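You operate a simulated robot arm through the tools that you are given. There is no shell and no other tool.

You run a simulated two-armed robot. Do the job below in one go: nothing can be reset, and whatever is moved stays where it is left.

Task
The brake tubes are crossed: put each in the fitting of its colour.
Fine: both lines are vented, so nothing whips; keep them so. Rest the blue brake tube on the plate ledge while you move the red one, push both home and drop nothing.

Only the result counts: the job must be done as asked and must still hold three seconds after the hand-in. Knocking over, shifting, dropping, spilling or breaking anything else fails it.

Robot
Two 7-joint arms with two-finger parallel grippers on one trunk that stands fixed in place. Base frame: the origin is at the foot of the trunk, x ahead of it, y to its left, z up. Readings come in mm, rad, newtons and seconds.
The left shoulder is at [156, 173, 978], the right one opposite. With the tool pointing down near the work surface each hand reaches from about 100 to 720 mm from the base axis, measured 20 degrees to its own side. Payload 3.6 kg a hand.
The TCP of each hand is the grasp point between the finger pads, 30 mm short of the fingertips. In the tool frame z runs along the fingers and y along their closing line. Largest opening 110 mm; finger width 20, thickness 10; the body of the gripper, 48 by 112 mm, starts 55 mm behind the TCP.
Orientation is that of the tool frame in the base frame, as a unit quaternion [w, x, y, z]. With the fingers straight down and closing along the base's y, the tool's x points along the base's -x, its y along +y and its z along -z.

Tools
- The arms move only by the tool play_rows. It takes "left_increments", "right_increments" or both (then of equal length, played together; a hand with none holds still); each is a list of rows, each a list of 7 numbers: the opening in per cent of the stroke, from 0 (shut) to 100 (fully open), then the shift along the tool's x, y, z in mm, then the turn, a rotation vector about the tool's x, y, z in rad. In form: [[jaw, tx, ty, tz, wx, wy, wz], ...]. A call has 1 to 20 rows; each row shifts and turns the commanded pose from where the row before left it, along the tool's axes as they then stand. Rows are played at 5 a second. More than 50 mm and 0.15 rad between two rows, or a gripper value outside its range, and nothing of the call is played. Where a pose cannot be reached the arm comes as near as it can. A force on the tool above 40 N (or 10 N above the force at the start of the call, whichever is more), or a blocked arm, ends the call early, and 0.2 s more pass. Each finger travels about 153 mm/s and halts on what it meets, pressing with about 41 N; the grip force reading is that of the motor and also rises with nothing between the fingers. The clock runs only during rows and for 0.2 s after the last one: add rows that do not move to give the fingers time. The reply holds the time, the measured pose of the TCP, the force on the tool along the base axes, the opening and the grip force, in the units named above and with some noise, with the torque about the TCP (base axes, N m) and any sound that the robot's microphone picked up.
- Cameras (640 x 400 px; columns grow to the right, rows downward): "scene" is now at [244.2, -40.2, 1117.2]; the picture's right is [-0.57, -0.82, 0.00], its down [-0.70, 0.48, -0.53] and it looks along [0.44, -0.30, -0.85] (base axes); focal length 367 px, centre (320, 200). "left" rides on the left gripper at [72, -17, -103] in its tool frame; the picture's right is [0.23, 0.97, 0.00], its down [-0.76, 0.18, -0.62] and it looks along [-0.61, 0.14, 0.78] (tool axes); focal length 222 px, centre (320, 200). "right" rides on the right gripper at [72, 17, -103] in its tool frame; the picture's right is [-0.23, 0.97, 0.00], its down [-0.76, -0.18, -0.62] and it looks along [-0.61, -0.14, 0.78] (tool axes); focal length 222 px, centre (320, 200). There is no depth. A picture from a camera that has moved, and an enlarged one, comes with that camera's place and axes in the base frame and with its lens.
- capture(camera): a new picture of that camera. It takes no simulated time.
- move_column(by): slides the trunk up (or, below 0, down) by that many mm; the arms and the scene camera ride with it, the base frame stays. It gives what a move gives, with no picture.
- pan_tilt(pan, tilt): turns the head with the scene camera to pan (to the left, within 1.501 rad either way) and tilt (down, from -0.506 to 1.204), counted from straight ahead of the robot. It gives what a move gives.
- close_up(camera, box): a new picture of the part [left, top, right, bottom] of that camera's present view, enlarged. It takes no simulated time.
- finish_job(): hands the job in; it is judged then, once.

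Places have to be worked out from the pictures, the camera data and where the tool is seen. Open the grippers and draw the arms clear of the work before you hand the job in, unless the task says otherwise.

The tools are called after "Emit:" as name(argument=value, ...) on one line, values as JSON. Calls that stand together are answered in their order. play_rows: Moves the arms, as the interface text tells. Its arguments: {"type":"object","properties":{"left_increments":{"type":"array","items":{"type":"array","items":{"type":"number"}}},"right_increments":{"type":"array","items":{"type":"array","items":{"type":"number"}}}},"required":[]} The other tools are called the same way: move_column (by) slides the trunk up or down; pan_tilt (pan, tilt) turns the head that bears the scene camera; capture (camera) takes a picture; close_up (camera, box) takes an enlarged picture of a part of a camera's view; finish_job () hands the job in.

At the start:

```text
time: 0.0
left_ee_pos: [407.0, -64.6, 701.2]
left_ee_rot: [0.0, 0.0, 1.0, 0.0]
left_ft_force: [0.2, 0.2, 0.0]
left_ft_torque: [-0.01, -0.01, 0.0]
left_gripper_width: 110.0
left_gripper_force: 0.1
right_ee_pos: [293.1, -334.5, 597.1]
right_ee_rot: [-0.001, -0.001, 1.0, 0.0]
right_ft_force: [-0.5, -0.5, 0.4]
right_ft_torque: [0.0, 0.01, -0.02]
right_gripper_width: 110.2
right_gripper_force: 0.0
trunk travel left (down, up): [-99.0, 664.0]
head pan, tilt: [-0.6, 1.009]
```

scene: 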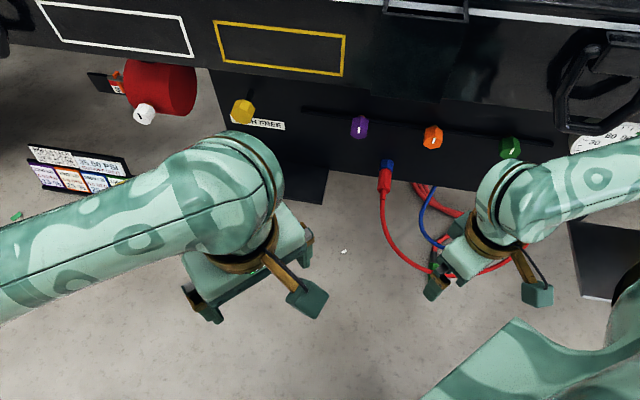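
right: 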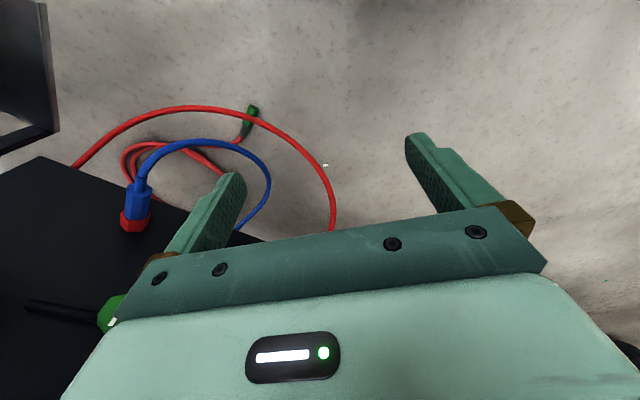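
left: 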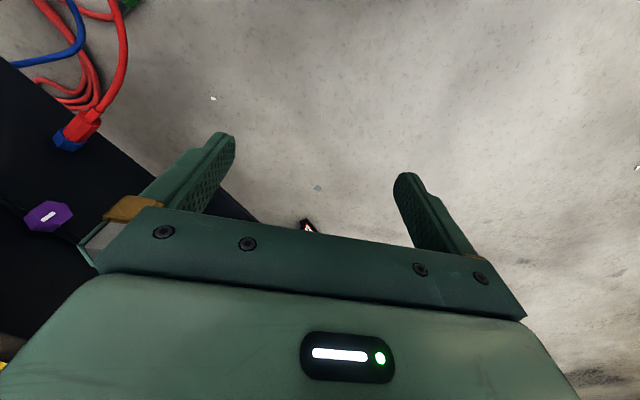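

The arms hide part of the scene. I'll take closer looks at the panel and the tubes before moving anything.

Emit:
close_up(camera="scene", box=[300, 80, 560, 310])

Emit:
close_up(camera="scene", box=[20, 60, 300, 235])

Emit:
close_up(camera="right", box=[0, 80, 360, 330])

Emit:
close_up(camera="left", box=[0, 0, 240, 260])

```text
1.74 times, centred on (430, 195) of scene
camera zoom: at [244.2, -40.2, 1117.2], right [-0.57, -0.82, 0.0], down [-0.7, 0.48, -0.53], along [0.44, -0.3, -0.85], focal length 638 px, centre (129, 209)
```

zoom: 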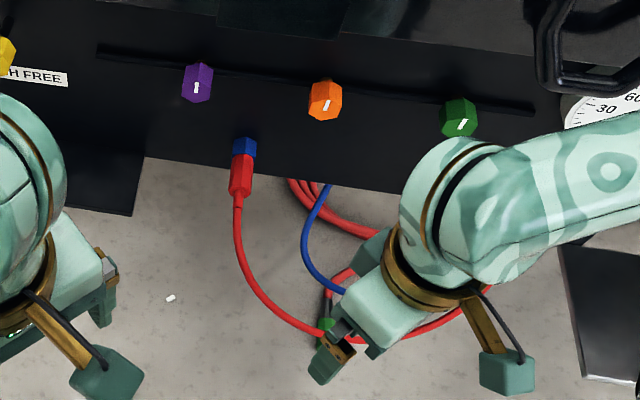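

```text
2.29 times, centred on (160, 148) of scene
camera zoom: at [244.2, -40.2, 1117.2], right [-0.57, -0.82, 0.0], down [-0.7, 0.48, -0.53], along [0.44, -0.3, -0.85], focal length 839 px, centre (686, 320)
```

zoom: 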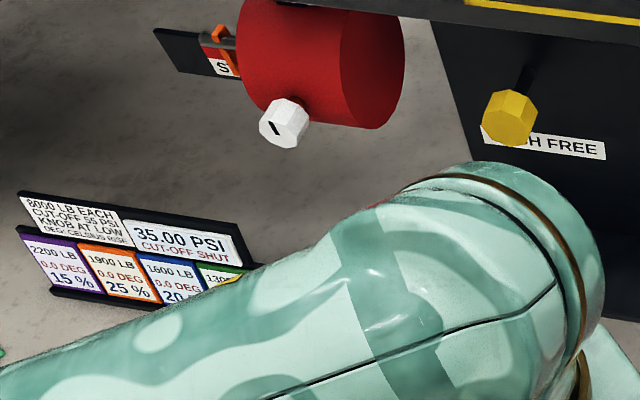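

```text
1.60 times, centred on (180, 205) of right
camera zoom: at [221.3, -317.2, 700.6], right [0.23, 0.97, 0.0], down [0.76, -0.18, 0.62], along [0.61, -0.14, -0.78], focal length 355 px, centre (544, 192)
```

zoom: 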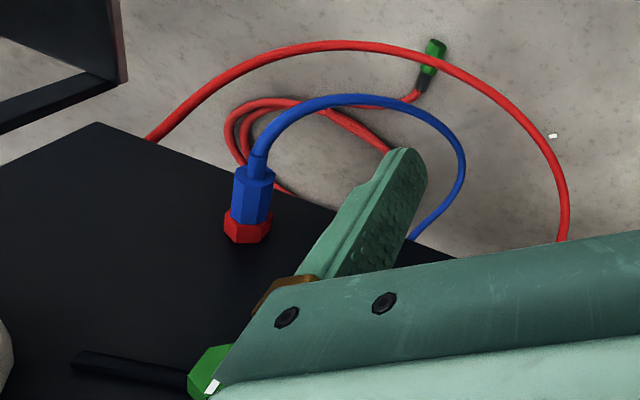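

```text
1.54 times, centred on (120, 130) of left
camera zoom: at [334.8, -80.8, 805.6], right [-0.23, 0.97, 0.0], down [0.76, 0.18, 0.62], along [0.61, 0.14, -0.78], focal length 342 px, centre (628, 308)
```

zoom: 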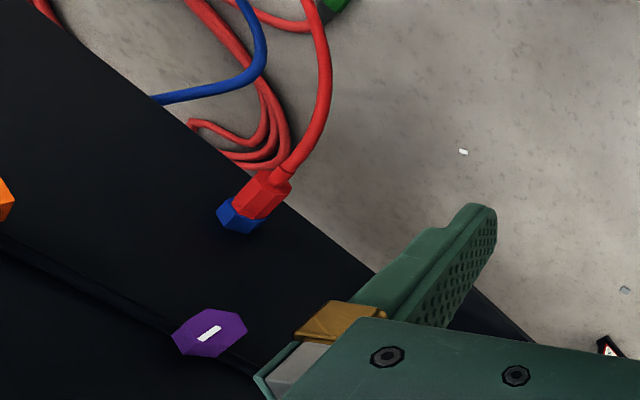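

The red tube sits in the blue fitting at about (571, -441, 469), and the blue tube in the red fitting is hidden behind the right arm. I'll turn the head for a wider survey of the panel.

Emit:
pan_tilt(pan=-0.75, tilt=0.75)

Emit:
capture(camera="scene")

```text
time: 0.8
left_ee_pos: [406.2, -65.1, 701.4]
left_ee_rot: [0.0, -0.001, 1.0, 0.0]
left_ft_force: [0.5, 0.2, -0.6]
left_ft_torque: [-0.01, 0.01, -0.01]
left_gripper_width: 110.1
left_gripper_force: 0.0
right_ee_pos: [293.1, -333.7, 596.6]
right_ee_rot: [0.0, 0.0, 1.0, 0.0]
right_ft_force: [0.0, -0.6, -0.5]
right_ft_torque: [0.01, -0.01, 0.04]
right_gripper_width: 110.0
right_gripper_force: 0.0
trunk travel left (down, up): [-99.0, 664.0]
head pan, tilt: [-0.75, 0.75]
```

```text
taken
camera scene: at [247.8, -57.6, 1136.9], right [-0.68, -0.73, 0.0], down [-0.5, 0.47, -0.73], along [0.53, -0.5, -0.68], focal length 367 px, centre (320, 200)
```

scene: 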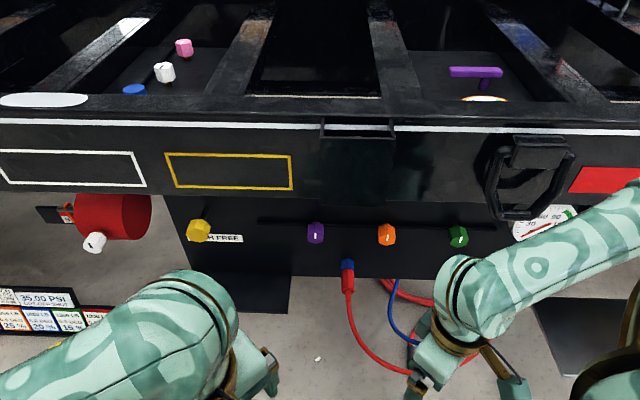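

The plate faces back toward the robot, turned about 40° to the right. Purple, orange and green knobs run along it, with the two fittings below them. I'll yaw the right hand to face the plate and pitch it up, so its camera can inspect the fittings and the arm leaves the view.

Emit:
play_rows(right_increments=[[100, 0, 0, -20, 0, 0, 0.14], [100, 0, 0, -20, 0, 0, 0.14], [100, 0, 0, 0, 0, 0, 0.14], [100, 0, 0, 0, 0, 0, 0.14], [100, 0, 0, 0, 0, 0, 0.14], [100, 0, 0, 0, 0, -0.14, 0], [100, 0, 0, 0, 0, -0.14, 0], [100, 0, 0, 0, 0, -0.14, 0], [100, 0, 0, 0, 0, -0.14, 0], [100, 0, 0, 0, 0, -0.14, 0], [100, 0, 0, 0, 0, 0, 0]])

Emit:
capture(camera="right")

Emit:
capture(camera="scene")

```text
time: 3.2
left_ee_pos: [407.1, -65.0, 701.2]
left_ee_rot: [0.0, -0.001, 1.0, -0.001]
left_ft_force: [0.3, 0.0, 0.2]
left_ft_torque: [0.05, -0.01, 0.0]
left_gripper_width: 110.0
left_gripper_force: 0.1
right_ee_pos: [322.9, -353.3, 596.7]
right_ee_rot: [0.322, 0.321, 0.883, -0.118]
right_ft_force: [0.2, 0.1, 0.6]
right_ft_torque: [-0.03, 0.02, 0.02]
right_gripper_width: 109.9
right_gripper_force: 0.0
right hand out of reach, approached as far as the arm can: row 1, 2, 6, 7, 8
trunk travel left (down, up): [-99.0, 664.0]
head pan, tilt: [-0.75, 0.75]
```

```text
taken
camera right: at [241.3, -262.1, 629.6], right [0.76, 0.63, 0.14], down [0.02, -0.25, 0.97], along [0.65, -0.73, -0.21], focal length 222 px, centre (320, 200)
```

right: 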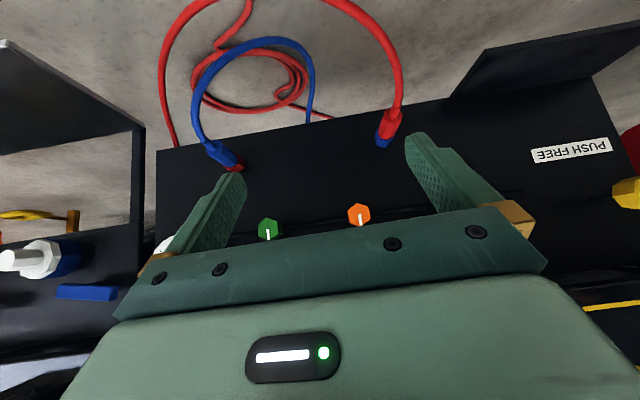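

```text
taken
camera scene: at [247.8, -57.6, 1136.9], right [-0.68, -0.73, 0.0], down [-0.5, 0.47, -0.73], along [0.53, -0.5, -0.68], focal length 367 px, centre (320, 200)
```

scene: 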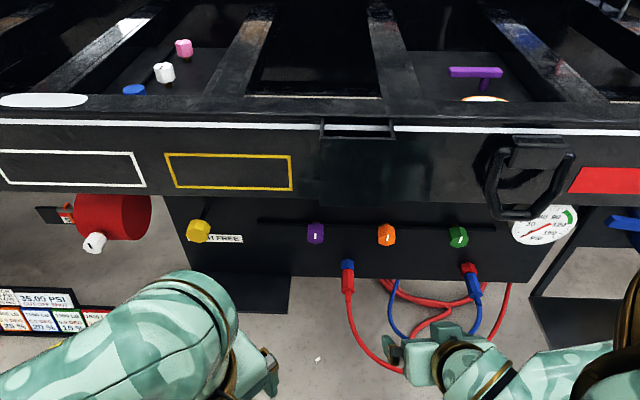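

Now both fittings are visible. I'll zoom in for measurement.

Emit:
close_up(camera="scene", box=[300, 190, 540, 340])

Emit:
close_up(camera="right", box=[150, 80, 450, 270])

Emit:
close_up(camera="scene", box=[170, 180, 320, 280])

```text
2.67 times, centred on (420, 265) of scene
camera zoom: at [247.8, -57.6, 1136.9], right [-0.68, -0.73, 0.0], down [-0.5, 0.47, -0.73], along [0.53, -0.5, -0.68], focal length 978 px, centre (53, 27)
```

zoom: 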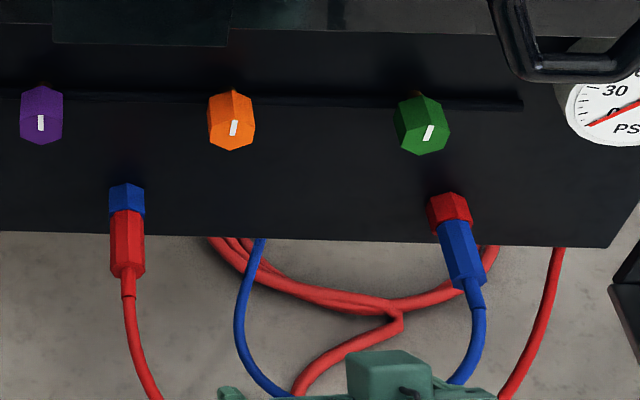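

```text
2.11 times, centred on (300, 175) of right
camera zoom: at [241.3, -262.1, 629.6], right [0.76, 0.63, 0.14], down [0.02, -0.25, 0.97], along [0.65, -0.73, -0.21], focal length 468 px, centre (362, 253)
```

zoom: 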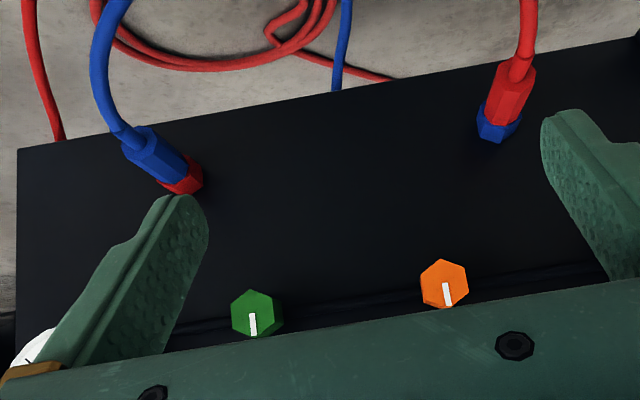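

```text
4.00 times, centred on (245, 230) of scene
camera zoom: at [247.8, -57.6, 1136.9], right [-0.68, -0.73, 0.0], down [-0.5, 0.47, -0.73], along [0.53, -0.5, -0.68], focal length 1468 px, centre (620, 80)
```

zoom: 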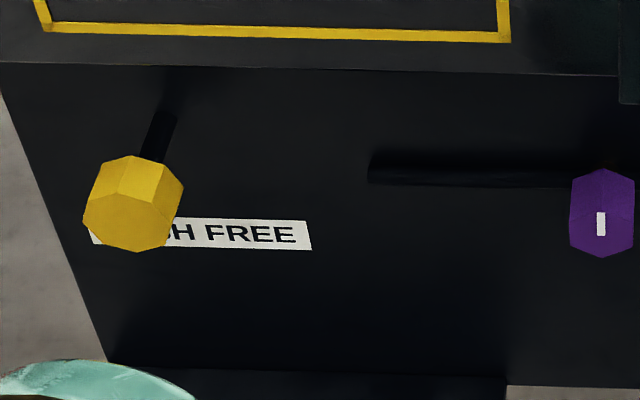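

There is a dark polygon below the plate's left end that may be a horizontal ledge, plus a long bar at knob height. I'll look further left with the head before moving the left arm aside.

Emit:
pan_tilt(pan=-0.3, tilt=0.85)

Emit:
capture(camera="scene")

Emit:
close_up(camera="right", box=[420, 0, 640, 140])

Emit:
capture(camera="left")

```text
time: 4.1
left_ee_pos: [406.6, -65.1, 701.9]
left_ee_rot: [0.0, 0.0, 1.0, 0.0]
left_ft_force: [0.1, -0.2, 0.0]
left_ft_torque: [-0.01, 0.01, 0.02]
left_gripper_width: 110.1
left_gripper_force: 0.1
right_ee_pos: [323.5, -354.5, 596.1]
right_ee_rot: [0.321, 0.322, 0.883, -0.118]
right_ft_force: [-0.9, -0.3, 0.7]
right_ft_torque: [0.02, 0.0, -0.02]
right_gripper_width: 110.1
right_gripper_force: 0.1
trunk travel left (down, up): [-99.0, 664.0]
head pan, tilt: [-0.3, 0.85]
```

```text
taken
camera scene: at [261.8, -24.2, 1128.9], right [-0.3, -0.95, 0.0], down [-0.72, 0.22, -0.66], along [0.63, -0.2, -0.75], focal length 367 px, centre (320, 200)
```

scene: 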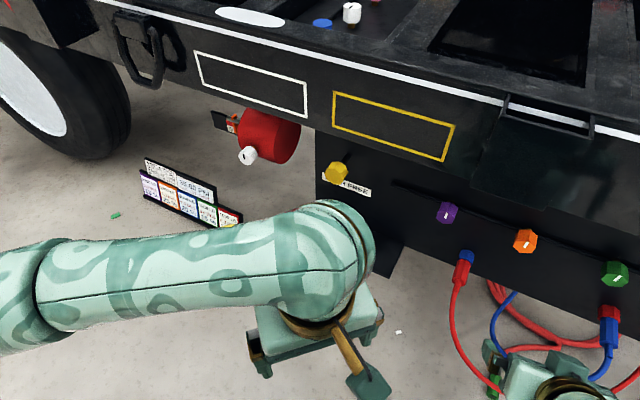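

```text
2.86 times, centred on (530, 70) of right
camera zoom: at [241.5, -262.1, 629.8], right [0.76, 0.63, 0.15], down [0.02, -0.25, 0.97], along [0.65, -0.73, -0.21], focal length 635 px, centre (-280, 571)
```

zoom: 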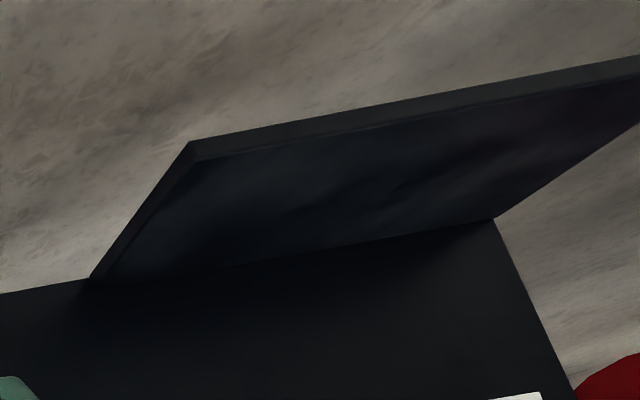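

```text
taken
camera left: at [334.8, -80.7, 805.6], right [-0.23, 0.97, 0.0], down [0.76, 0.18, 0.62], along [0.61, 0.14, -0.78], focal length 222 px, centre (320, 200)
```

left: 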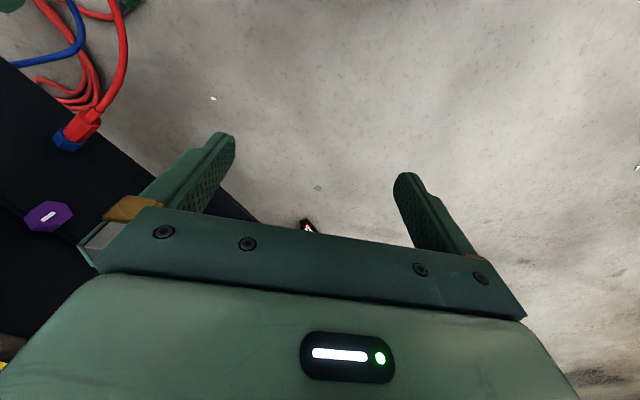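

The plate faces the robot at 45°: e = (0.707, 0.707) runs along it and f = (0.707, -0.707) points into it. By triangulation:
- **Red plug, in the blue fitting:** e≈91, f 659–715, z≈459.
- **Blue plug, in the red fitting:** e≈-184, same f and height.
- **Ledge:** e 227–460, f 641–735, top at z≈405.

I'll move the left arm out of the way to the left.

Emit:
play_rows(left_increments=[[100, 10, 40, 0, 0, 0, 0], [100, 10, 45, 0, 0, 0, 0], [100, 10, 45, 0, 0, 0, 0], [100, 10, 45, 0, 0, 0, 0], [100, 10, 40, 0, 0, 0, 0], [100, 0, 0, 0, 0, 0, 0]])

Emit:
pan_tilt(pan=-0.6, tilt=0.9)

Emit:
capture(camera="scene")

```text
time: 5.5
left_ee_pos: [360.5, 148.7, 699.4]
left_ee_rot: [-0.001, 0.0, 1.0, 0.0]
left_ft_force: [0.5, 0.5, 0.4]
left_ft_torque: [-0.01, -0.01, 0.01]
left_gripper_width: 109.9
left_gripper_force: 0.1
left hand out of reach, approached as far as the arm can: row 5
right_ee_pos: [324.2, -353.0, 596.3]
right_ee_rot: [0.322, 0.32, 0.883, -0.117]
right_ft_force: [0.1, -0.5, -0.6]
right_ft_torque: [0.01, 0.02, 0.04]
right_gripper_width: 110.1
right_gripper_force: 0.1
trunk travel left (down, up): [-99.0, 664.0]
head pan, tilt: [-0.3, 0.85]
```

```text
time: 6.3
left_ee_pos: [359.7, 148.4, 699.7]
left_ee_rot: [-0.001, 0.0, 1.0, 0.0]
left_ft_force: [0.1, -0.5, -0.2]
left_ft_torque: [0.0, -0.02, -0.02]
left_gripper_width: 109.9
left_gripper_force: 0.0
right_ee_pos: [324.0, -353.4, 597.0]
right_ee_rot: [0.321, 0.321, 0.883, -0.117]
right_ft_force: [0.1, -0.2, 0.0]
right_ft_torque: [-0.01, -0.01, -0.03]
right_gripper_width: 110.3
right_gripper_force: 0.0
trunk travel left (down, up): [-99.0, 664.0]
head pan, tilt: [-0.6, 0.901]
```

```text
taken
camera scene: at [249.5, -43.5, 1125.0], right [-0.56, -0.83, 0.0], down [-0.65, 0.44, -0.62], along [0.51, -0.35, -0.78], focal length 367 px, centre (320, 200)
```

scene: 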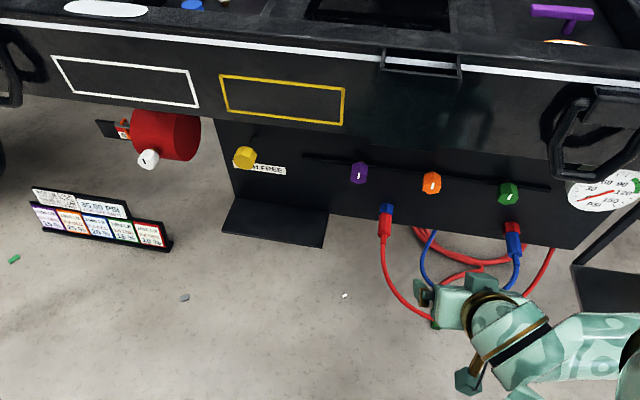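

Clear view now. I'll zoom on the ledge, plugs and PSI gauge for accurate measurement.

Emit:
close_up(camera="scene", box=[210, 130, 402, 250])

Emit:
close_up(camera="scene", box=[370, 150, 570, 275])

Emit:
close_up(camera="scene", box=[20, 170, 180, 270])

Emit:
close_up(camera="scene", box=[540, 140, 640, 220])

```text
3.33 times, centred on (306, 190) of scene
camera zoom: at [249.5, -43.5, 1125.0], right [-0.56, -0.83, 0.0], down [-0.65, 0.44, -0.62], along [0.51, -0.35, -0.78], focal length 1223 px, centre (367, 233)
```

zoom: 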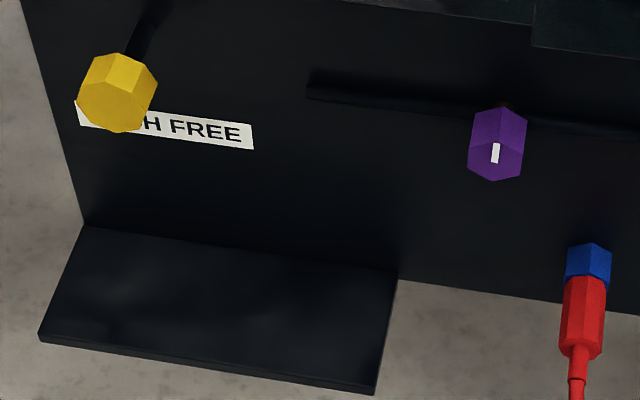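

```text
3.20 times, centred on (470, 212) of scene
camera zoom: at [249.5, -43.5, 1125.0], right [-0.56, -0.83, 0.0], down [-0.65, 0.44, -0.62], along [0.51, -0.35, -0.78], focal length 1174 px, centre (-160, 160)
```

zoom: 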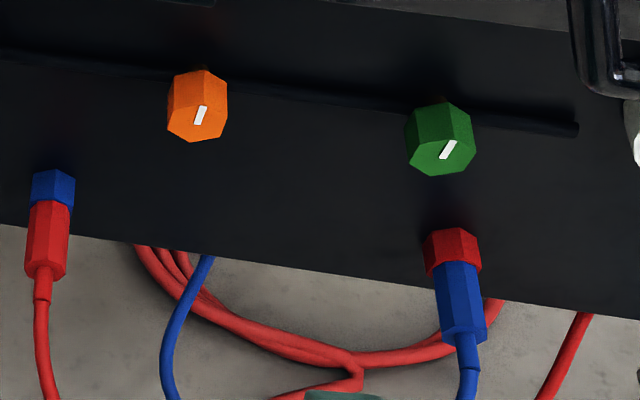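

```text
4.00 times, centred on (100, 220) of scene
camera zoom: at [249.5, -43.5, 1125.0], right [-0.56, -0.83, 0.0], down [-0.65, 0.44, -0.62], along [0.51, -0.35, -0.78], focal length 1468 px, centre (1200, 120)
```

zoom: 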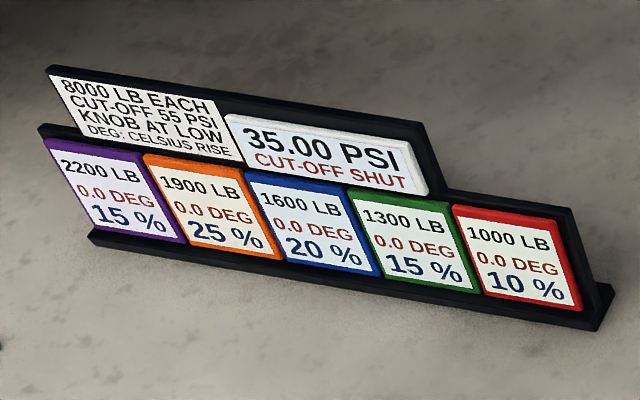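

```text
5.00 times, centred on (590, 180) of scene
camera zoom: at [249.5, -43.5, 1125.0], right [-0.56, -0.83, 0.0], down [-0.65, 0.44, -0.62], along [0.51, -0.35, -0.78], focal length 1835 px, centre (-1030, 300)
```

zoom: 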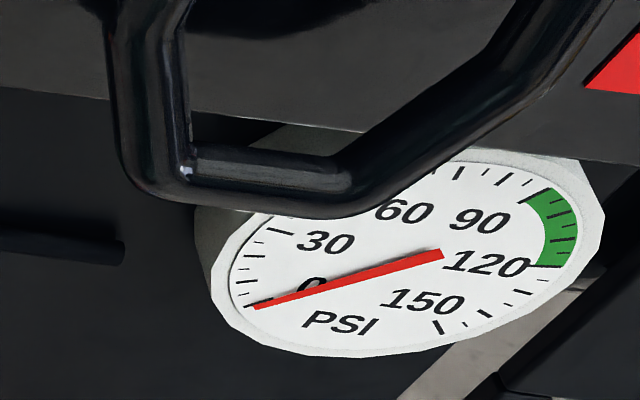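

The gauge reads 0 PSI, so the lines are vented. The plugs are hexes with flats facing sideways, which suits a grip closing along e. I'll square the right hand to the plate (yaw and pitch 45°) and move above and behind the blue plug.

Emit:
play_rows(right_increments=[[100, 0, 0, 0, 0.055, -0.085, 0.065], [100, -9, -33, 12, 0, 0, 0], [100, -9, -33, 12, 0, 0, 0], [100, -9, -33, 12, 0, 0, 0], [100, -9, -33, 12, 0, 0, 0], [100, -8, -31.5, 12, 0, 0, 0], [100, 0, 0, 0, 0, 0, 0]])

Emit:
capture(camera="right")

Emit:
capture(camera="scene")

```text
time: 7.9
left_ee_pos: [360.5, 147.6, 699.6]
left_ee_rot: [-0.001, 0.001, 1.0, 0.0]
left_ft_force: [-1.0, -0.3, 0.1]
left_ft_torque: [0.01, -0.01, -0.02]
left_gripper_width: 109.8
left_gripper_force: 0.1
right_ee_pos: [259.0, -521.6, 585.1]
right_ee_rot: [0.354, 0.353, 0.854, -0.145]
right_ft_force: [0.1, -0.1, -0.2]
right_ft_torque: [-0.01, 0.0, 0.03]
right_gripper_width: 110.0
right_gripper_force: 0.0
trunk travel left (down, up): [-99.0, 664.0]
head pan, tilt: [-0.6, 0.901]
```

```text
taken
camera right: at [183.5, -421.4, 608.1], right [0.8, 0.58, 0.16], down [-0.06, -0.2, 0.98], along [0.6, -0.79, -0.12], focal length 222 px, centre (320, 200)
```

right: 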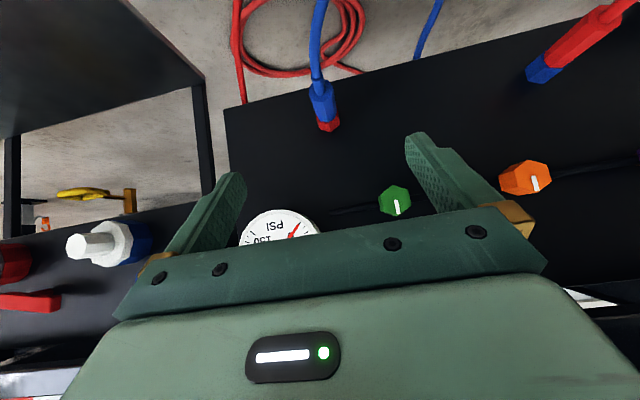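

```text
taken
camera scene: at [249.3, -43.6, 1125.1], right [-0.57, -0.82, 0.0], down [-0.65, 0.44, -0.62], along [0.51, -0.35, -0.78], focal length 367 px, centre (320, 200)
```

scene: 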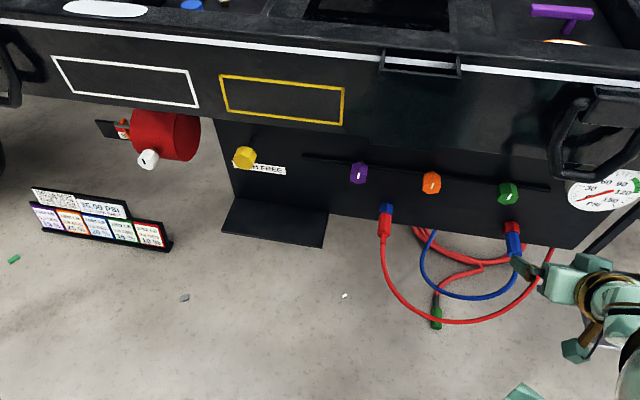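

The hand is squared to the plate at e=-185.7. I'll zoom in on the blue plug from both cameras to refine its position.

Emit:
close_up(camera="right", box=[270, 50, 430, 150])

Emit:
close_up(camera="scene", box=[480, 200, 560, 250])

Emit:
close_up(camera="right", box=[500, 0, 640, 88])

Emit:
close_up(camera="scene", box=[350, 190, 430, 240])

```text
4.00 times, centred on (350, 100) of right
camera zoom: at [183.5, -421.4, 608.1], right [0.8, 0.58, 0.16], down [-0.06, -0.2, 0.98], along [0.6, -0.79, -0.12], focal length 888 px, centre (200, 600)
```

zoom: 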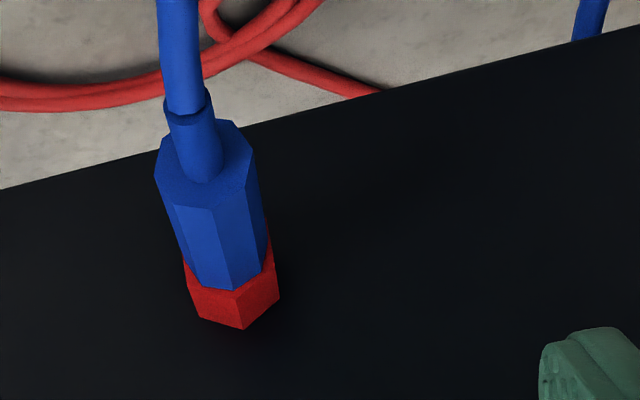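

```text
8.00 times, centred on (520, 225) of scene
camera zoom: at [249.3, -43.6, 1125.1], right [-0.57, -0.82, 0.0], down [-0.65, 0.44, -0.62], along [0.51, -0.35, -0.78], focal length 2936 px, centre (-1280, 0)
```

zoom: 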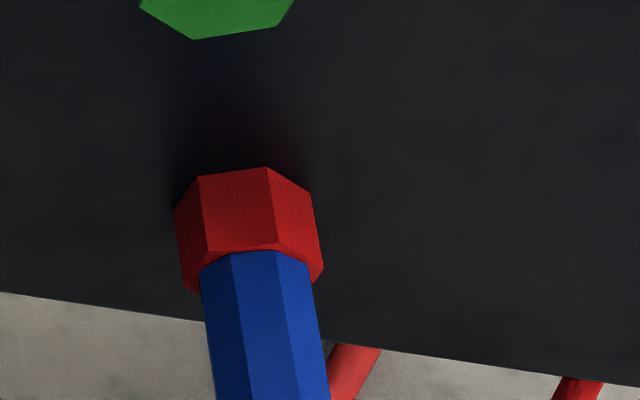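

```text
4.55 times, centred on (570, 44) of right
camera zoom: at [183.5, -421.4, 608.1], right [0.8, 0.58, 0.16], down [-0.06, -0.2, 0.98], along [0.6, -0.79, -0.12], focal length 1010 px, centre (-816, 909)
```

zoom: 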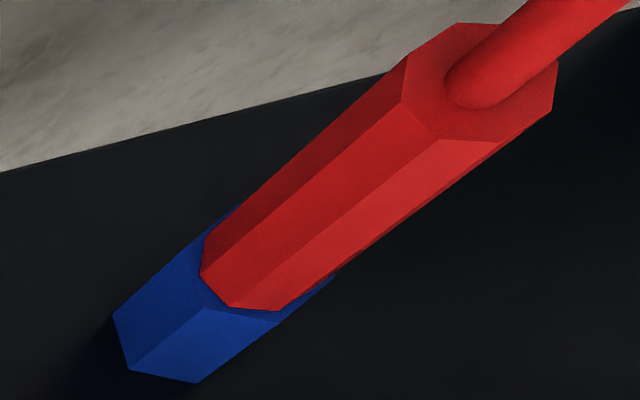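

```text
8.00 times, centred on (390, 215) of scene
camera zoom: at [249.3, -43.6, 1125.1], right [-0.57, -0.82, 0.0], down [-0.65, 0.44, -0.62], along [0.51, -0.35, -0.78], focal length 2936 px, centre (-240, 80)
```

zoom: 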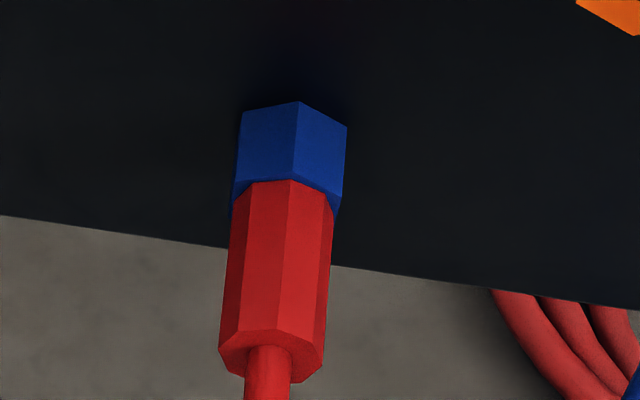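

The blue plug's back face is at about f=666, e=-182.5, z=454.5, and it is about 28 mm across. I'll approach along the tool axis with the jaws at about 66 mm and stop 31 mm short for a check.

Emit:
play_rows(right_increments=[[60, 0.5, 0.7, 30, 0, 0, 0], [60, 0.5, 0.7, 30, 0, 0, 0], [60, 0.6, 0.7, 30, 0, 0, 0], [60, 0.6, 0.7, 30, 0, 0, 0], [60, 0.6, 0.6, 30, 0, 0, 0], [60, 0, 0, 0, 0, 0, 0], [60, 0, 0, 0, 0, 0, 0]])

Emit:
capture(camera="right")

Emit:
close_up(camera="scene", box=[440, 170, 640, 295])

```text
time: 9.5
left_ee_pos: [360.6, 147.6, 699.3]
left_ee_rot: [0.0, -0.001, 1.0, 0.0]
left_ft_force: [-0.6, 0.2, -0.7]
left_ft_torque: [-0.01, -0.01, 0.01]
left_gripper_width: 110.1
left_gripper_force: 0.0
right_ee_pos: [336.6, -592.3, 475.8]
right_ee_rot: [0.355, 0.353, 0.853, -0.145]
right_ft_force: [0.5, -0.4, 0.3]
right_ft_torque: [0.0, 0.01, -0.01]
right_gripper_width: 65.9
right_gripper_force: 0.0
trunk travel left (down, up): [-99.0, 664.0]
head pan, tilt: [-0.6, 0.901]
```

```text
taken
camera right: at [260.7, -492.0, 499.5], right [0.8, 0.58, 0.16], down [-0.06, -0.2, 0.98], along [0.6, -0.79, -0.12], focal length 222 px, centre (320, 200)
```

right: 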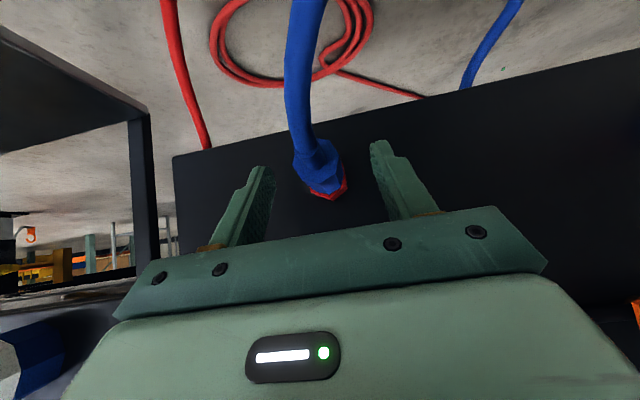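

```text
3.20 times, centred on (540, 232) of scene
camera zoom: at [249.4, -43.6, 1125.1], right [-0.57, -0.82, 0.0], down [-0.65, 0.44, -0.62], along [0.51, -0.35, -0.78], focal length 1174 px, centre (-384, 96)
```

zoom: 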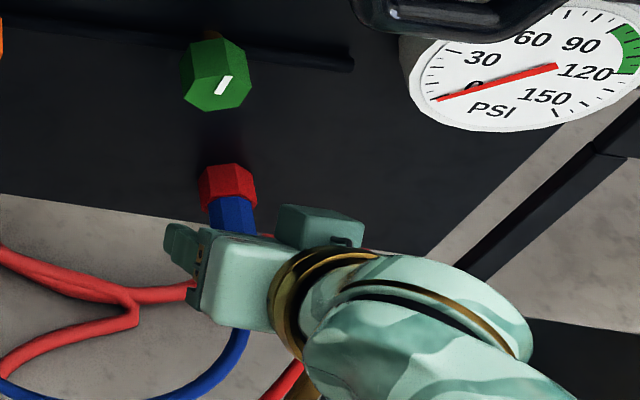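

The plug lies between the fingers. I'll zoom in to check centring before the last 31 mm.

Emit:
close_up(camera="right", box=[220, 110, 460, 260])

```text
2.67 times, centred on (340, 185) of right
camera zoom: at [260.7, -492.0, 499.5], right [0.8, 0.58, 0.16], down [-0.06, -0.2, 0.98], along [0.6, -0.79, -0.12], focal length 592 px, centre (267, 240)
```

zoom: 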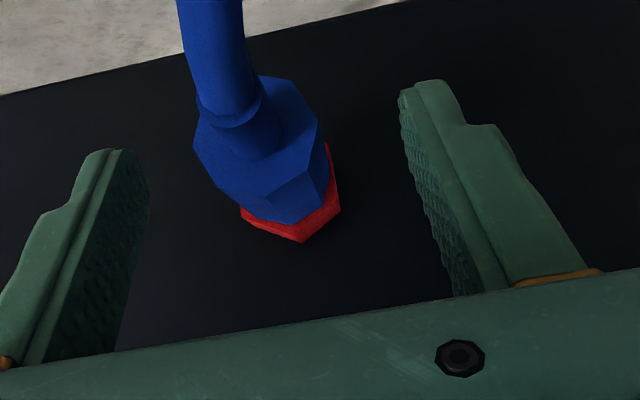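

The plug is centred at e≈-181, z≈457, matching the TCP's e. I'll move the last 28 mm in and close the jaws.

Emit:
play_rows(right_increments=[[60, -0.5, 0, 9.5, 0, 0, 0], [60, -0.5, 0, 9.5, 0, 0, 0], [60, -0.5, 0, 9, 0, 0, 0], [60, 0, 0, 0, 0, 0, 0]])

Emit:
close_up(camera="right", box=[220, 110, 460, 260])

```text
time: 10.5
left_ee_pos: [360.8, 148.8, 698.6]
left_ee_rot: [-0.001, 0.0, 1.0, 0.0]
left_ft_force: [-0.9, -0.6, -0.5]
left_ft_torque: [0.01, 0.01, -0.03]
left_gripper_width: 110.1
left_gripper_force: 0.0
right_ee_pos: [351.3, -607.2, 457.1]
right_ee_rot: [0.354, 0.353, 0.854, -0.145]
right_ft_force: [-0.1, 0.1, -0.1]
right_ft_torque: [0.02, -0.01, 0.03]
right_gripper_width: 65.9
right_gripper_force: 0.2
trunk travel left (down, up): [-99.0, 664.0]
head pan, tilt: [-0.6, 0.901]
```

```text
2.67 times, centred on (340, 185) of right
camera zoom: at [275.5, -507.1, 480.1], right [0.8, 0.58, 0.16], down [-0.06, -0.2, 0.98], along [0.6, -0.79, -0.12], focal length 592 px, centre (267, 240)
```

zoom: 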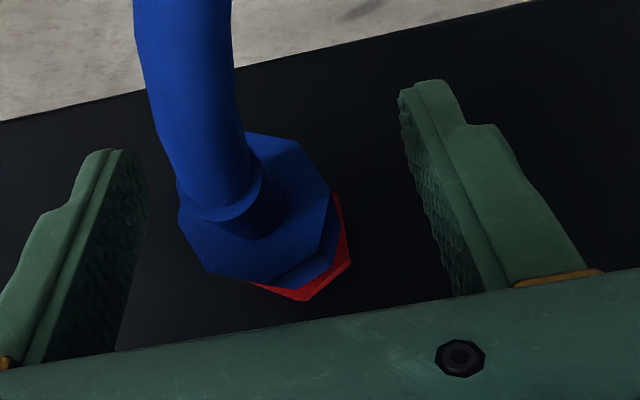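

The fingers bracket the plug. Closing the grip.

Emit:
play_rows(right_increments=[[0, 0, 0, 0, 0, 0, 0], [0, 0, 0, 0, 0, 0, 0], [0, 0, 0, 0, 0, 0, 0]])

Emit:
close_up(camera="right", box=[220, 110, 460, 260])

Emit:
close_up(camera="scene", box=[440, 170, 600, 270])

```text
time: 11.3
left_ee_pos: [360.9, 148.3, 700.2]
left_ee_rot: [-0.002, 0.001, 1.0, 0.0]
left_ft_force: [-0.3, -0.7, -0.1]
left_ft_torque: [0.05, -0.01, -0.02]
left_gripper_width: 109.8
left_gripper_force: 0.0
right_ee_pos: [350.9, -605.8, 456.7]
right_ee_rot: [0.355, 0.352, 0.854, -0.144]
right_ft_force: [3.1, 3.2, -0.9]
right_ft_torque: [0.04, -0.01, -0.4]
right_gripper_width: 26.6
right_gripper_force: 26.0
trunk travel left (down, up): [-99.0, 664.0]
head pan, tilt: [-0.6, 0.901]
```

```text
2.67 times, centred on (340, 185) of right
camera zoom: at [275.8, -506.7, 480.2], right [0.8, 0.58, 0.16], down [-0.06, -0.2, 0.98], along [0.6, -0.79, -0.12], focal length 592 px, centre (267, 240)
```

zoom: 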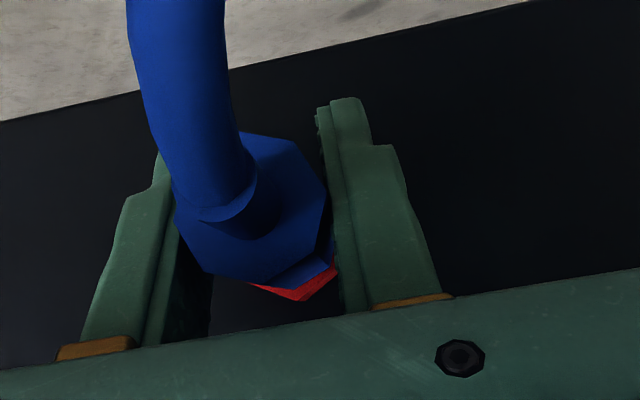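

```text
4.00 times, centred on (520, 220) of scene
camera zoom: at [249.7, -43.5, 1125.0], right [-0.56, -0.83, 0.0], down [-0.65, 0.44, -0.62], along [0.51, -0.35, -0.78], focal length 1468 px, centre (-480, 120)
```

zoom: 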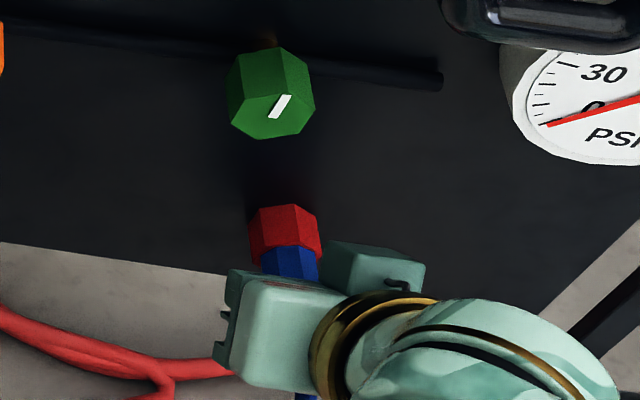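

The plug is held at 26.6 mm with a small side load of 4.5 N in +e. I'll shift slightly along +e to null it, which also measures the fitting axis precisely.

Emit:
play_rows(right_increments=[[0, 0, 0.7, 0, 0, 0, 0], [0, 0, 0, 0, 0, 0, 0], [0, 0, 0, 0, 0, 0, 0]])

```text
time: 12.1
left_ee_pos: [360.9, 148.0, 698.3]
left_ee_rot: [-0.001, -0.001, 1.0, 0.001]
left_ft_force: [0.0, -0.1, 0.2]
left_ft_torque: [-0.01, -0.02, 0.05]
left_gripper_width: 109.9
left_gripper_force: 0.0
right_ee_pos: [351.1, -606.9, 455.7]
right_ee_rot: [0.355, 0.352, 0.854, -0.144]
right_ft_force: [2.0, 1.0, -2.1]
right_ft_torque: [-0.03, -0.01, -0.37]
right_gripper_width: 26.7
right_gripper_force: 26.2
trunk travel left (down, up): [-99.0, 664.0]
head pan, tilt: [-0.6, 0.901]
```

The force drops at about 3.4 N/mm, so the axis is about 0.6 mm further, near e=-179.7. A yaw torque of -0.37 N m remains, so I'll yaw slightly clockwise to relax it and learn the fitting's true heading.

Emit:
play_rows(right_increments=[[0, 0, 0.5, 0, 0.0106, 0, 0.0106], [0, 0, 0, 0, 0, 0, 0], [0, 0, 0, 0, 0, 0, 0]])

```text
time: 12.9
left_ee_pos: [361.5, 146.2, 698.0]
left_ee_rot: [0.0, 0.0, 1.0, 0.002]
left_ft_force: [-0.4, 0.0, 0.2]
left_ft_torque: [0.0, 0.03, -0.01]
left_gripper_width: 110.0
left_gripper_force: 0.1
right_ee_pos: [351.7, -606.5, 457.1]
right_ee_rot: [0.353, 0.36, 0.851, -0.148]
right_ft_force: [-0.6, -3.8, -1.7]
right_ft_torque: [-0.01, 0.04, 0.63]
right_gripper_width: 27.0
right_gripper_force: 26.1
trunk travel left (down, up): [-99.0, 664.0]
head pan, tilt: [-0.6, 0.901]
```

The torque flipped to +0.63, so zero lies about 0.0055 rad from the earlier heading. That puts the fitting axis almost exactly at -45°. I'll rotate back 0.0095 rad and recheck.

Emit:
play_rows(right_increments=[[0, 0, 0, 0, -0.0067, 0, -0.0067], [0, 0, 0, 0, 0, 0, 0], [0, 0, 0, 0, 0, 0, 0]])

```text
time: 13.7
left_ee_pos: [361.5, 147.2, 698.3]
left_ee_rot: [-0.001, 0.0, 1.0, 0.001]
left_ft_force: [-0.6, 0.2, -0.3]
left_ft_torque: [0.0, -0.02, 0.01]
left_gripper_width: 109.9
left_gripper_force: 0.1
right_ee_pos: [352.6, -606.8, 457.0]
right_ee_rot: [0.353, 0.355, 0.853, -0.146]
right_ft_force: [-1.2, -6.9, -3.4]
right_ft_torque: [0.04, -0.04, 0.44]
right_gripper_width: 26.8
right_gripper_force: 25.8
trunk travel left (down, up): [-99.0, 664.0]
head pan, tilt: [-0.6, 0.901]
```

The readings show some slip hysteresis, but the axis is about e=-180 at 45°. I'll take off part of the side load and pull straight out along -f.

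Emit:
play_rows(right_increments=[[0, 0, -0.7, 0, 0, 0, 0], [0, 2.83, 0, -2.83, 0, 0, 0], [0, 4.24, 0, -4.24, 0, 0, 0], [0, 4.24, 0, -4.24, 0, 0, 0], [0, 5.66, 0, -5.66, 0, 0, 0], [0, 5.66, 0, -5.66, 0, 0, 0], [0, 0, 0, 0, 0, 0, 0]])

Emit:
capture(camera="right")

Emit:
close_up(camera="scene", box=[440, 170, 600, 270])

```text
time: 15.3
left_ee_pos: [360.1, 148.6, 698.1]
left_ee_rot: [0.0, 0.0, 1.0, 0.001]
left_ft_force: [0.1, -0.7, -0.6]
left_ft_torque: [0.01, -0.01, 0.04]
left_gripper_width: 109.9
left_gripper_force: 0.1
right_ee_pos: [328.2, -584.0, 457.9]
right_ee_rot: [0.354, 0.355, 0.853, -0.146]
right_ft_force: [0.0, 0.1, 0.3]
right_ft_torque: [0.03, -0.01, 0.04]
right_gripper_width: 26.5
right_gripper_force: 26.2
trunk travel left (down, up): [-99.0, 664.0]
head pan, tilt: [-0.6, 0.901]
```

```text
taken
camera right: at [253.9, -483.3, 480.6], right [0.8, 0.57, 0.16], down [-0.06, -0.2, 0.98], along [0.59, -0.8, -0.12], focal length 222 px, centre (320, 200)
```

right: 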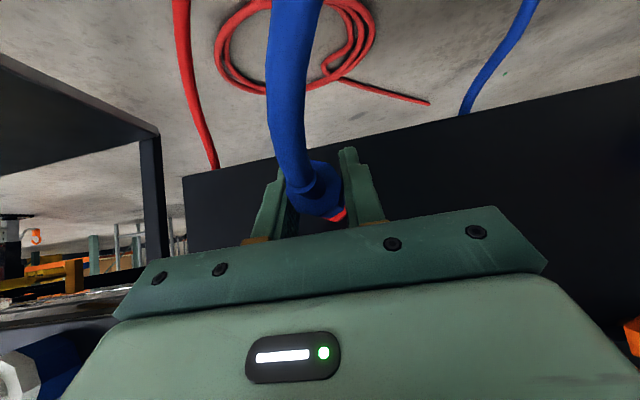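

```text
4.00 times, centred on (520, 220) of scene
camera zoom: at [249.4, -43.6, 1125.0], right [-0.57, -0.82, 0.0], down [-0.65, 0.44, -0.62], along [0.51, -0.35, -0.78], focal length 1468 px, centre (-480, 120)
```

zoom: 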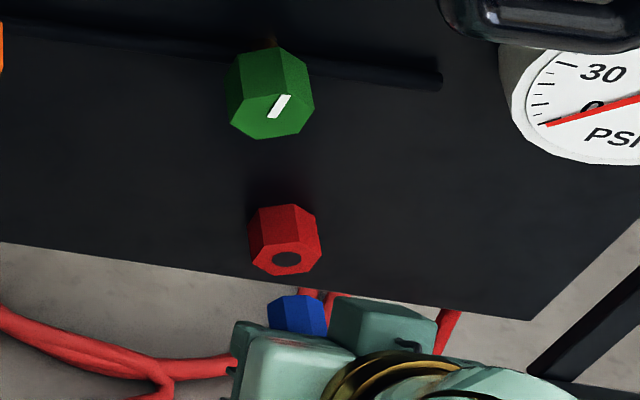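

The blue plug came out cleanly with no residual force. But my grip puts the fingertips about 28 mm below its axis, so they would hit the ledge before the plug could be laid down. I'll slide it back into the same fitting, to regrip higher near the fingertips.

Emit:
play_rows(right_increments=[[0, -5.66, 0, 5.66, 0, 0, 0], [0, -5.66, 0, 5.66, 0, 0, 0], [0, -4.24, 0, 4.24, 0, 0, 0], [0, -2.83, 0, 2.83, 0, 0, 0], [0, -2.12, 0, 2.12, 0, 0, 0], [0, -1.41, 0, 1.41, 0, 0, 0], [0, 0, 0, 0, 0, 0, 0]])

Emit:
close_up(camera="scene", box=[440, 170, 600, 270])

```text
time: 16.9
left_ee_pos: [361.1, 148.1, 699.2]
left_ee_rot: [-0.001, 0.0, 1.0, 0.0]
left_ft_force: [0.8, 0.6, -0.2]
left_ft_torque: [0.01, -0.01, -0.02]
left_gripper_width: 110.3
left_gripper_force: 0.0
right_ee_pos: [351.9, -606.2, 458.3]
right_ee_rot: [0.354, 0.355, 0.853, -0.146]
right_ft_force: [-0.4, 0.3, 0.3]
right_ft_torque: [0.02, 0.0, 0.02]
right_gripper_width: 26.8
right_gripper_force: 26.1
trunk travel left (down, up): [-99.0, 664.0]
head pan, tilt: [-0.6, 0.901]
```

```text
4.00 times, centred on (520, 220) of scene
camera zoom: at [249.4, -43.6, 1125.0], right [-0.57, -0.82, 0.0], down [-0.65, 0.44, -0.62], along [0.51, -0.35, -0.78], focal length 1468 px, centre (-480, 120)
```

zoom: 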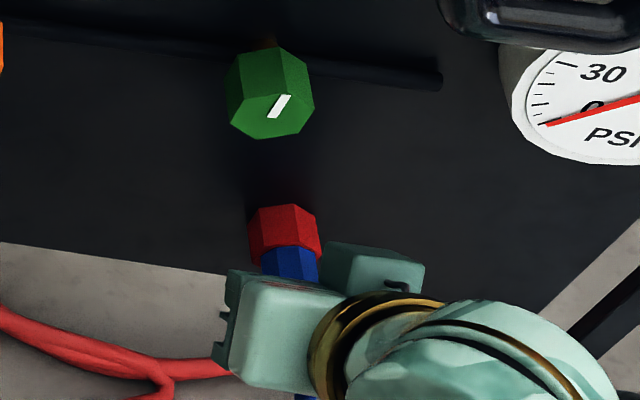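

It is nearly back with no resistance. I'll press another couple of mm to feel the seat.

Emit:
play_rows(right_increments=[[0, -0.71, 0, 0.71, 0, 0, 0], [0, -0.71, 0, 0.71, 0, 0, 0], [0, -0.71, 0, 0.71, 0, 0, 0], [0, 0, 0, 0, 0, 0, 0]])

```text
time: 17.9
left_ee_pos: [359.9, 150.0, 699.8]
left_ee_rot: [-0.001, 0.0, 1.0, 0.0]
left_ft_force: [-0.9, 0.7, -0.1]
left_ft_torque: [-0.01, 0.0, -0.01]
left_gripper_width: 109.9
left_gripper_force: 0.0
right_ee_pos: [350.8, -606.1, 457.1]
right_ee_rot: [0.352, 0.355, 0.853, -0.146]
right_ft_force: [-12.9, 16.8, -0.3]
right_ft_torque: [-0.19, -0.13, 0.44]
right_gripper_width: 26.8
right_gripper_force: 26.0
trunk travel left (down, up): [-99.0, 664.0]
head pan, tilt: [-0.6, 0.901]
```

The seat is firm, with 21 N of resistance, so home is where it was originally gripped. I'll relieve the push, open, back off 26 mm along the fingers and regrip near the tips.

Emit:
play_rows(right_increments=[[0, 1.06, 0, -1.06, 0, 0, 0], [0, 0, 0, 0, 0, 0, 0], [50, 0, 0, 0, 0, 0, 0], [50, 0, 0, 0, 0, 0, 0], [50, 0, 0, -13, 0, 0, 0], [50, 0, 0, -13, 0, 0, 0], [50, 0, 0, 0, 0, 0, 0]])

Emit:
close_up(camera="right", box=[220, 110, 460, 260])

Emit:
close_up(camera="scene", box=[440, 170, 600, 270])

```text
time: 19.5
left_ee_pos: [361.6, 147.0, 697.9]
left_ee_rot: [-0.001, -0.001, 1.0, 0.0]
left_ft_force: [0.5, -0.6, -0.3]
left_ft_torque: [-0.03, 0.01, -0.01]
left_gripper_width: 109.9
left_gripper_force: 0.1
right_ee_pos: [337.9, -593.5, 475.7]
right_ee_rot: [0.354, 0.356, 0.853, -0.146]
right_ft_force: [0.4, -0.8, 0.0]
right_ft_torque: [0.02, -0.02, 0.01]
right_gripper_width: 54.9
right_gripper_force: 0.2
trunk travel left (down, up): [-99.0, 664.0]
head pan, tilt: [-0.6, 0.901]
```

```text
2.67 times, centred on (340, 185) of right
camera zoom: at [263.2, -493.3, 499.1], right [0.8, 0.57, 0.16], down [-0.06, -0.2, 0.98], along [0.59, -0.8, -0.12], focal length 592 px, centre (267, 240)
```

zoom: 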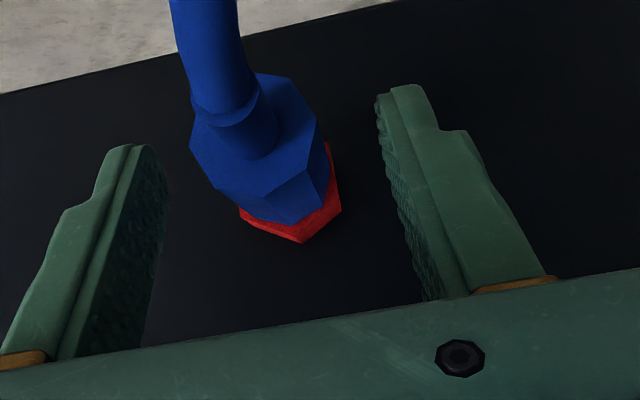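

```text
4.00 times, centred on (520, 220) of scene
camera zoom: at [249.4, -43.6, 1125.0], right [-0.57, -0.82, 0.0], down [-0.65, 0.44, -0.62], along [0.51, -0.35, -0.78], focal length 1468 px, centre (-480, 120)
```

zoom: 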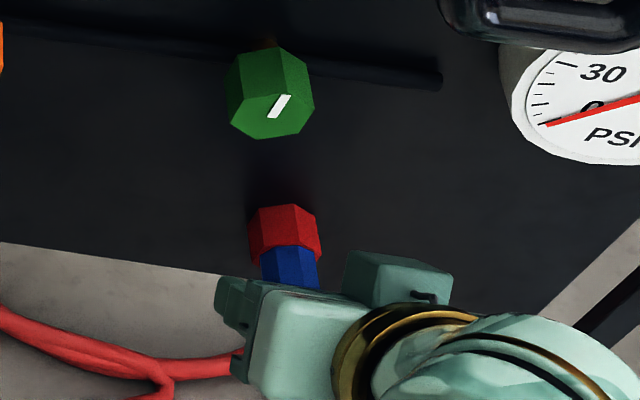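

The TCP is now about 16.5 mm above the plug axis. Closing the grip here.

Emit:
play_rows(right_increments=[[0, 0, 0, 0, 0, 0, 0], [0, 0, 0, 0, 0, 0, 0], [0, 0, 0, 0, 0, 0, 0]])

Emit:
close_up(camera="right", box=[220, 110, 460, 260])

```text
time: 20.3
left_ee_pos: [360.5, 147.7, 698.6]
left_ee_rot: [-0.001, 0.0, 1.0, 0.0]
left_ft_force: [-0.4, 0.5, 0.6]
left_ft_torque: [0.01, 0.0, 0.01]
left_gripper_width: 110.2
left_gripper_force: 0.1
right_ee_pos: [338.5, -592.5, 476.0]
right_ee_rot: [0.354, 0.355, 0.853, -0.146]
right_ft_force: [-1.2, 1.8, 1.4]
right_ft_torque: [0.03, 0.01, 0.67]
right_gripper_width: 26.5
right_gripper_force: 26.3
trunk travel left (down, up): [-99.0, 664.0]
head pan, tilt: [-0.6, 0.901]
```

```text
2.67 times, centred on (340, 185) of right
camera zoom: at [263.3, -493.0, 499.0], right [0.8, 0.57, 0.16], down [-0.06, -0.2, 0.98], along [0.59, -0.8, -0.12], focal length 592 px, centre (267, 240)
```

zoom: 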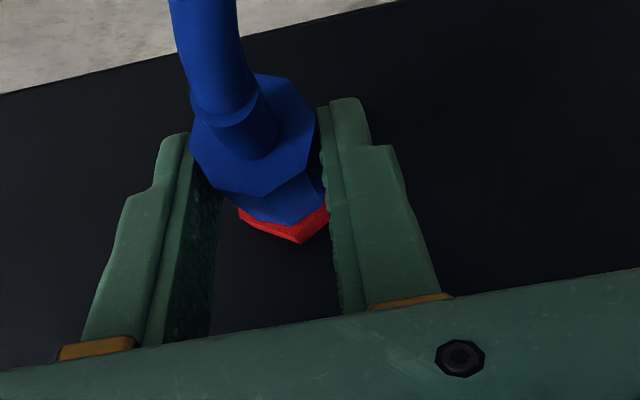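

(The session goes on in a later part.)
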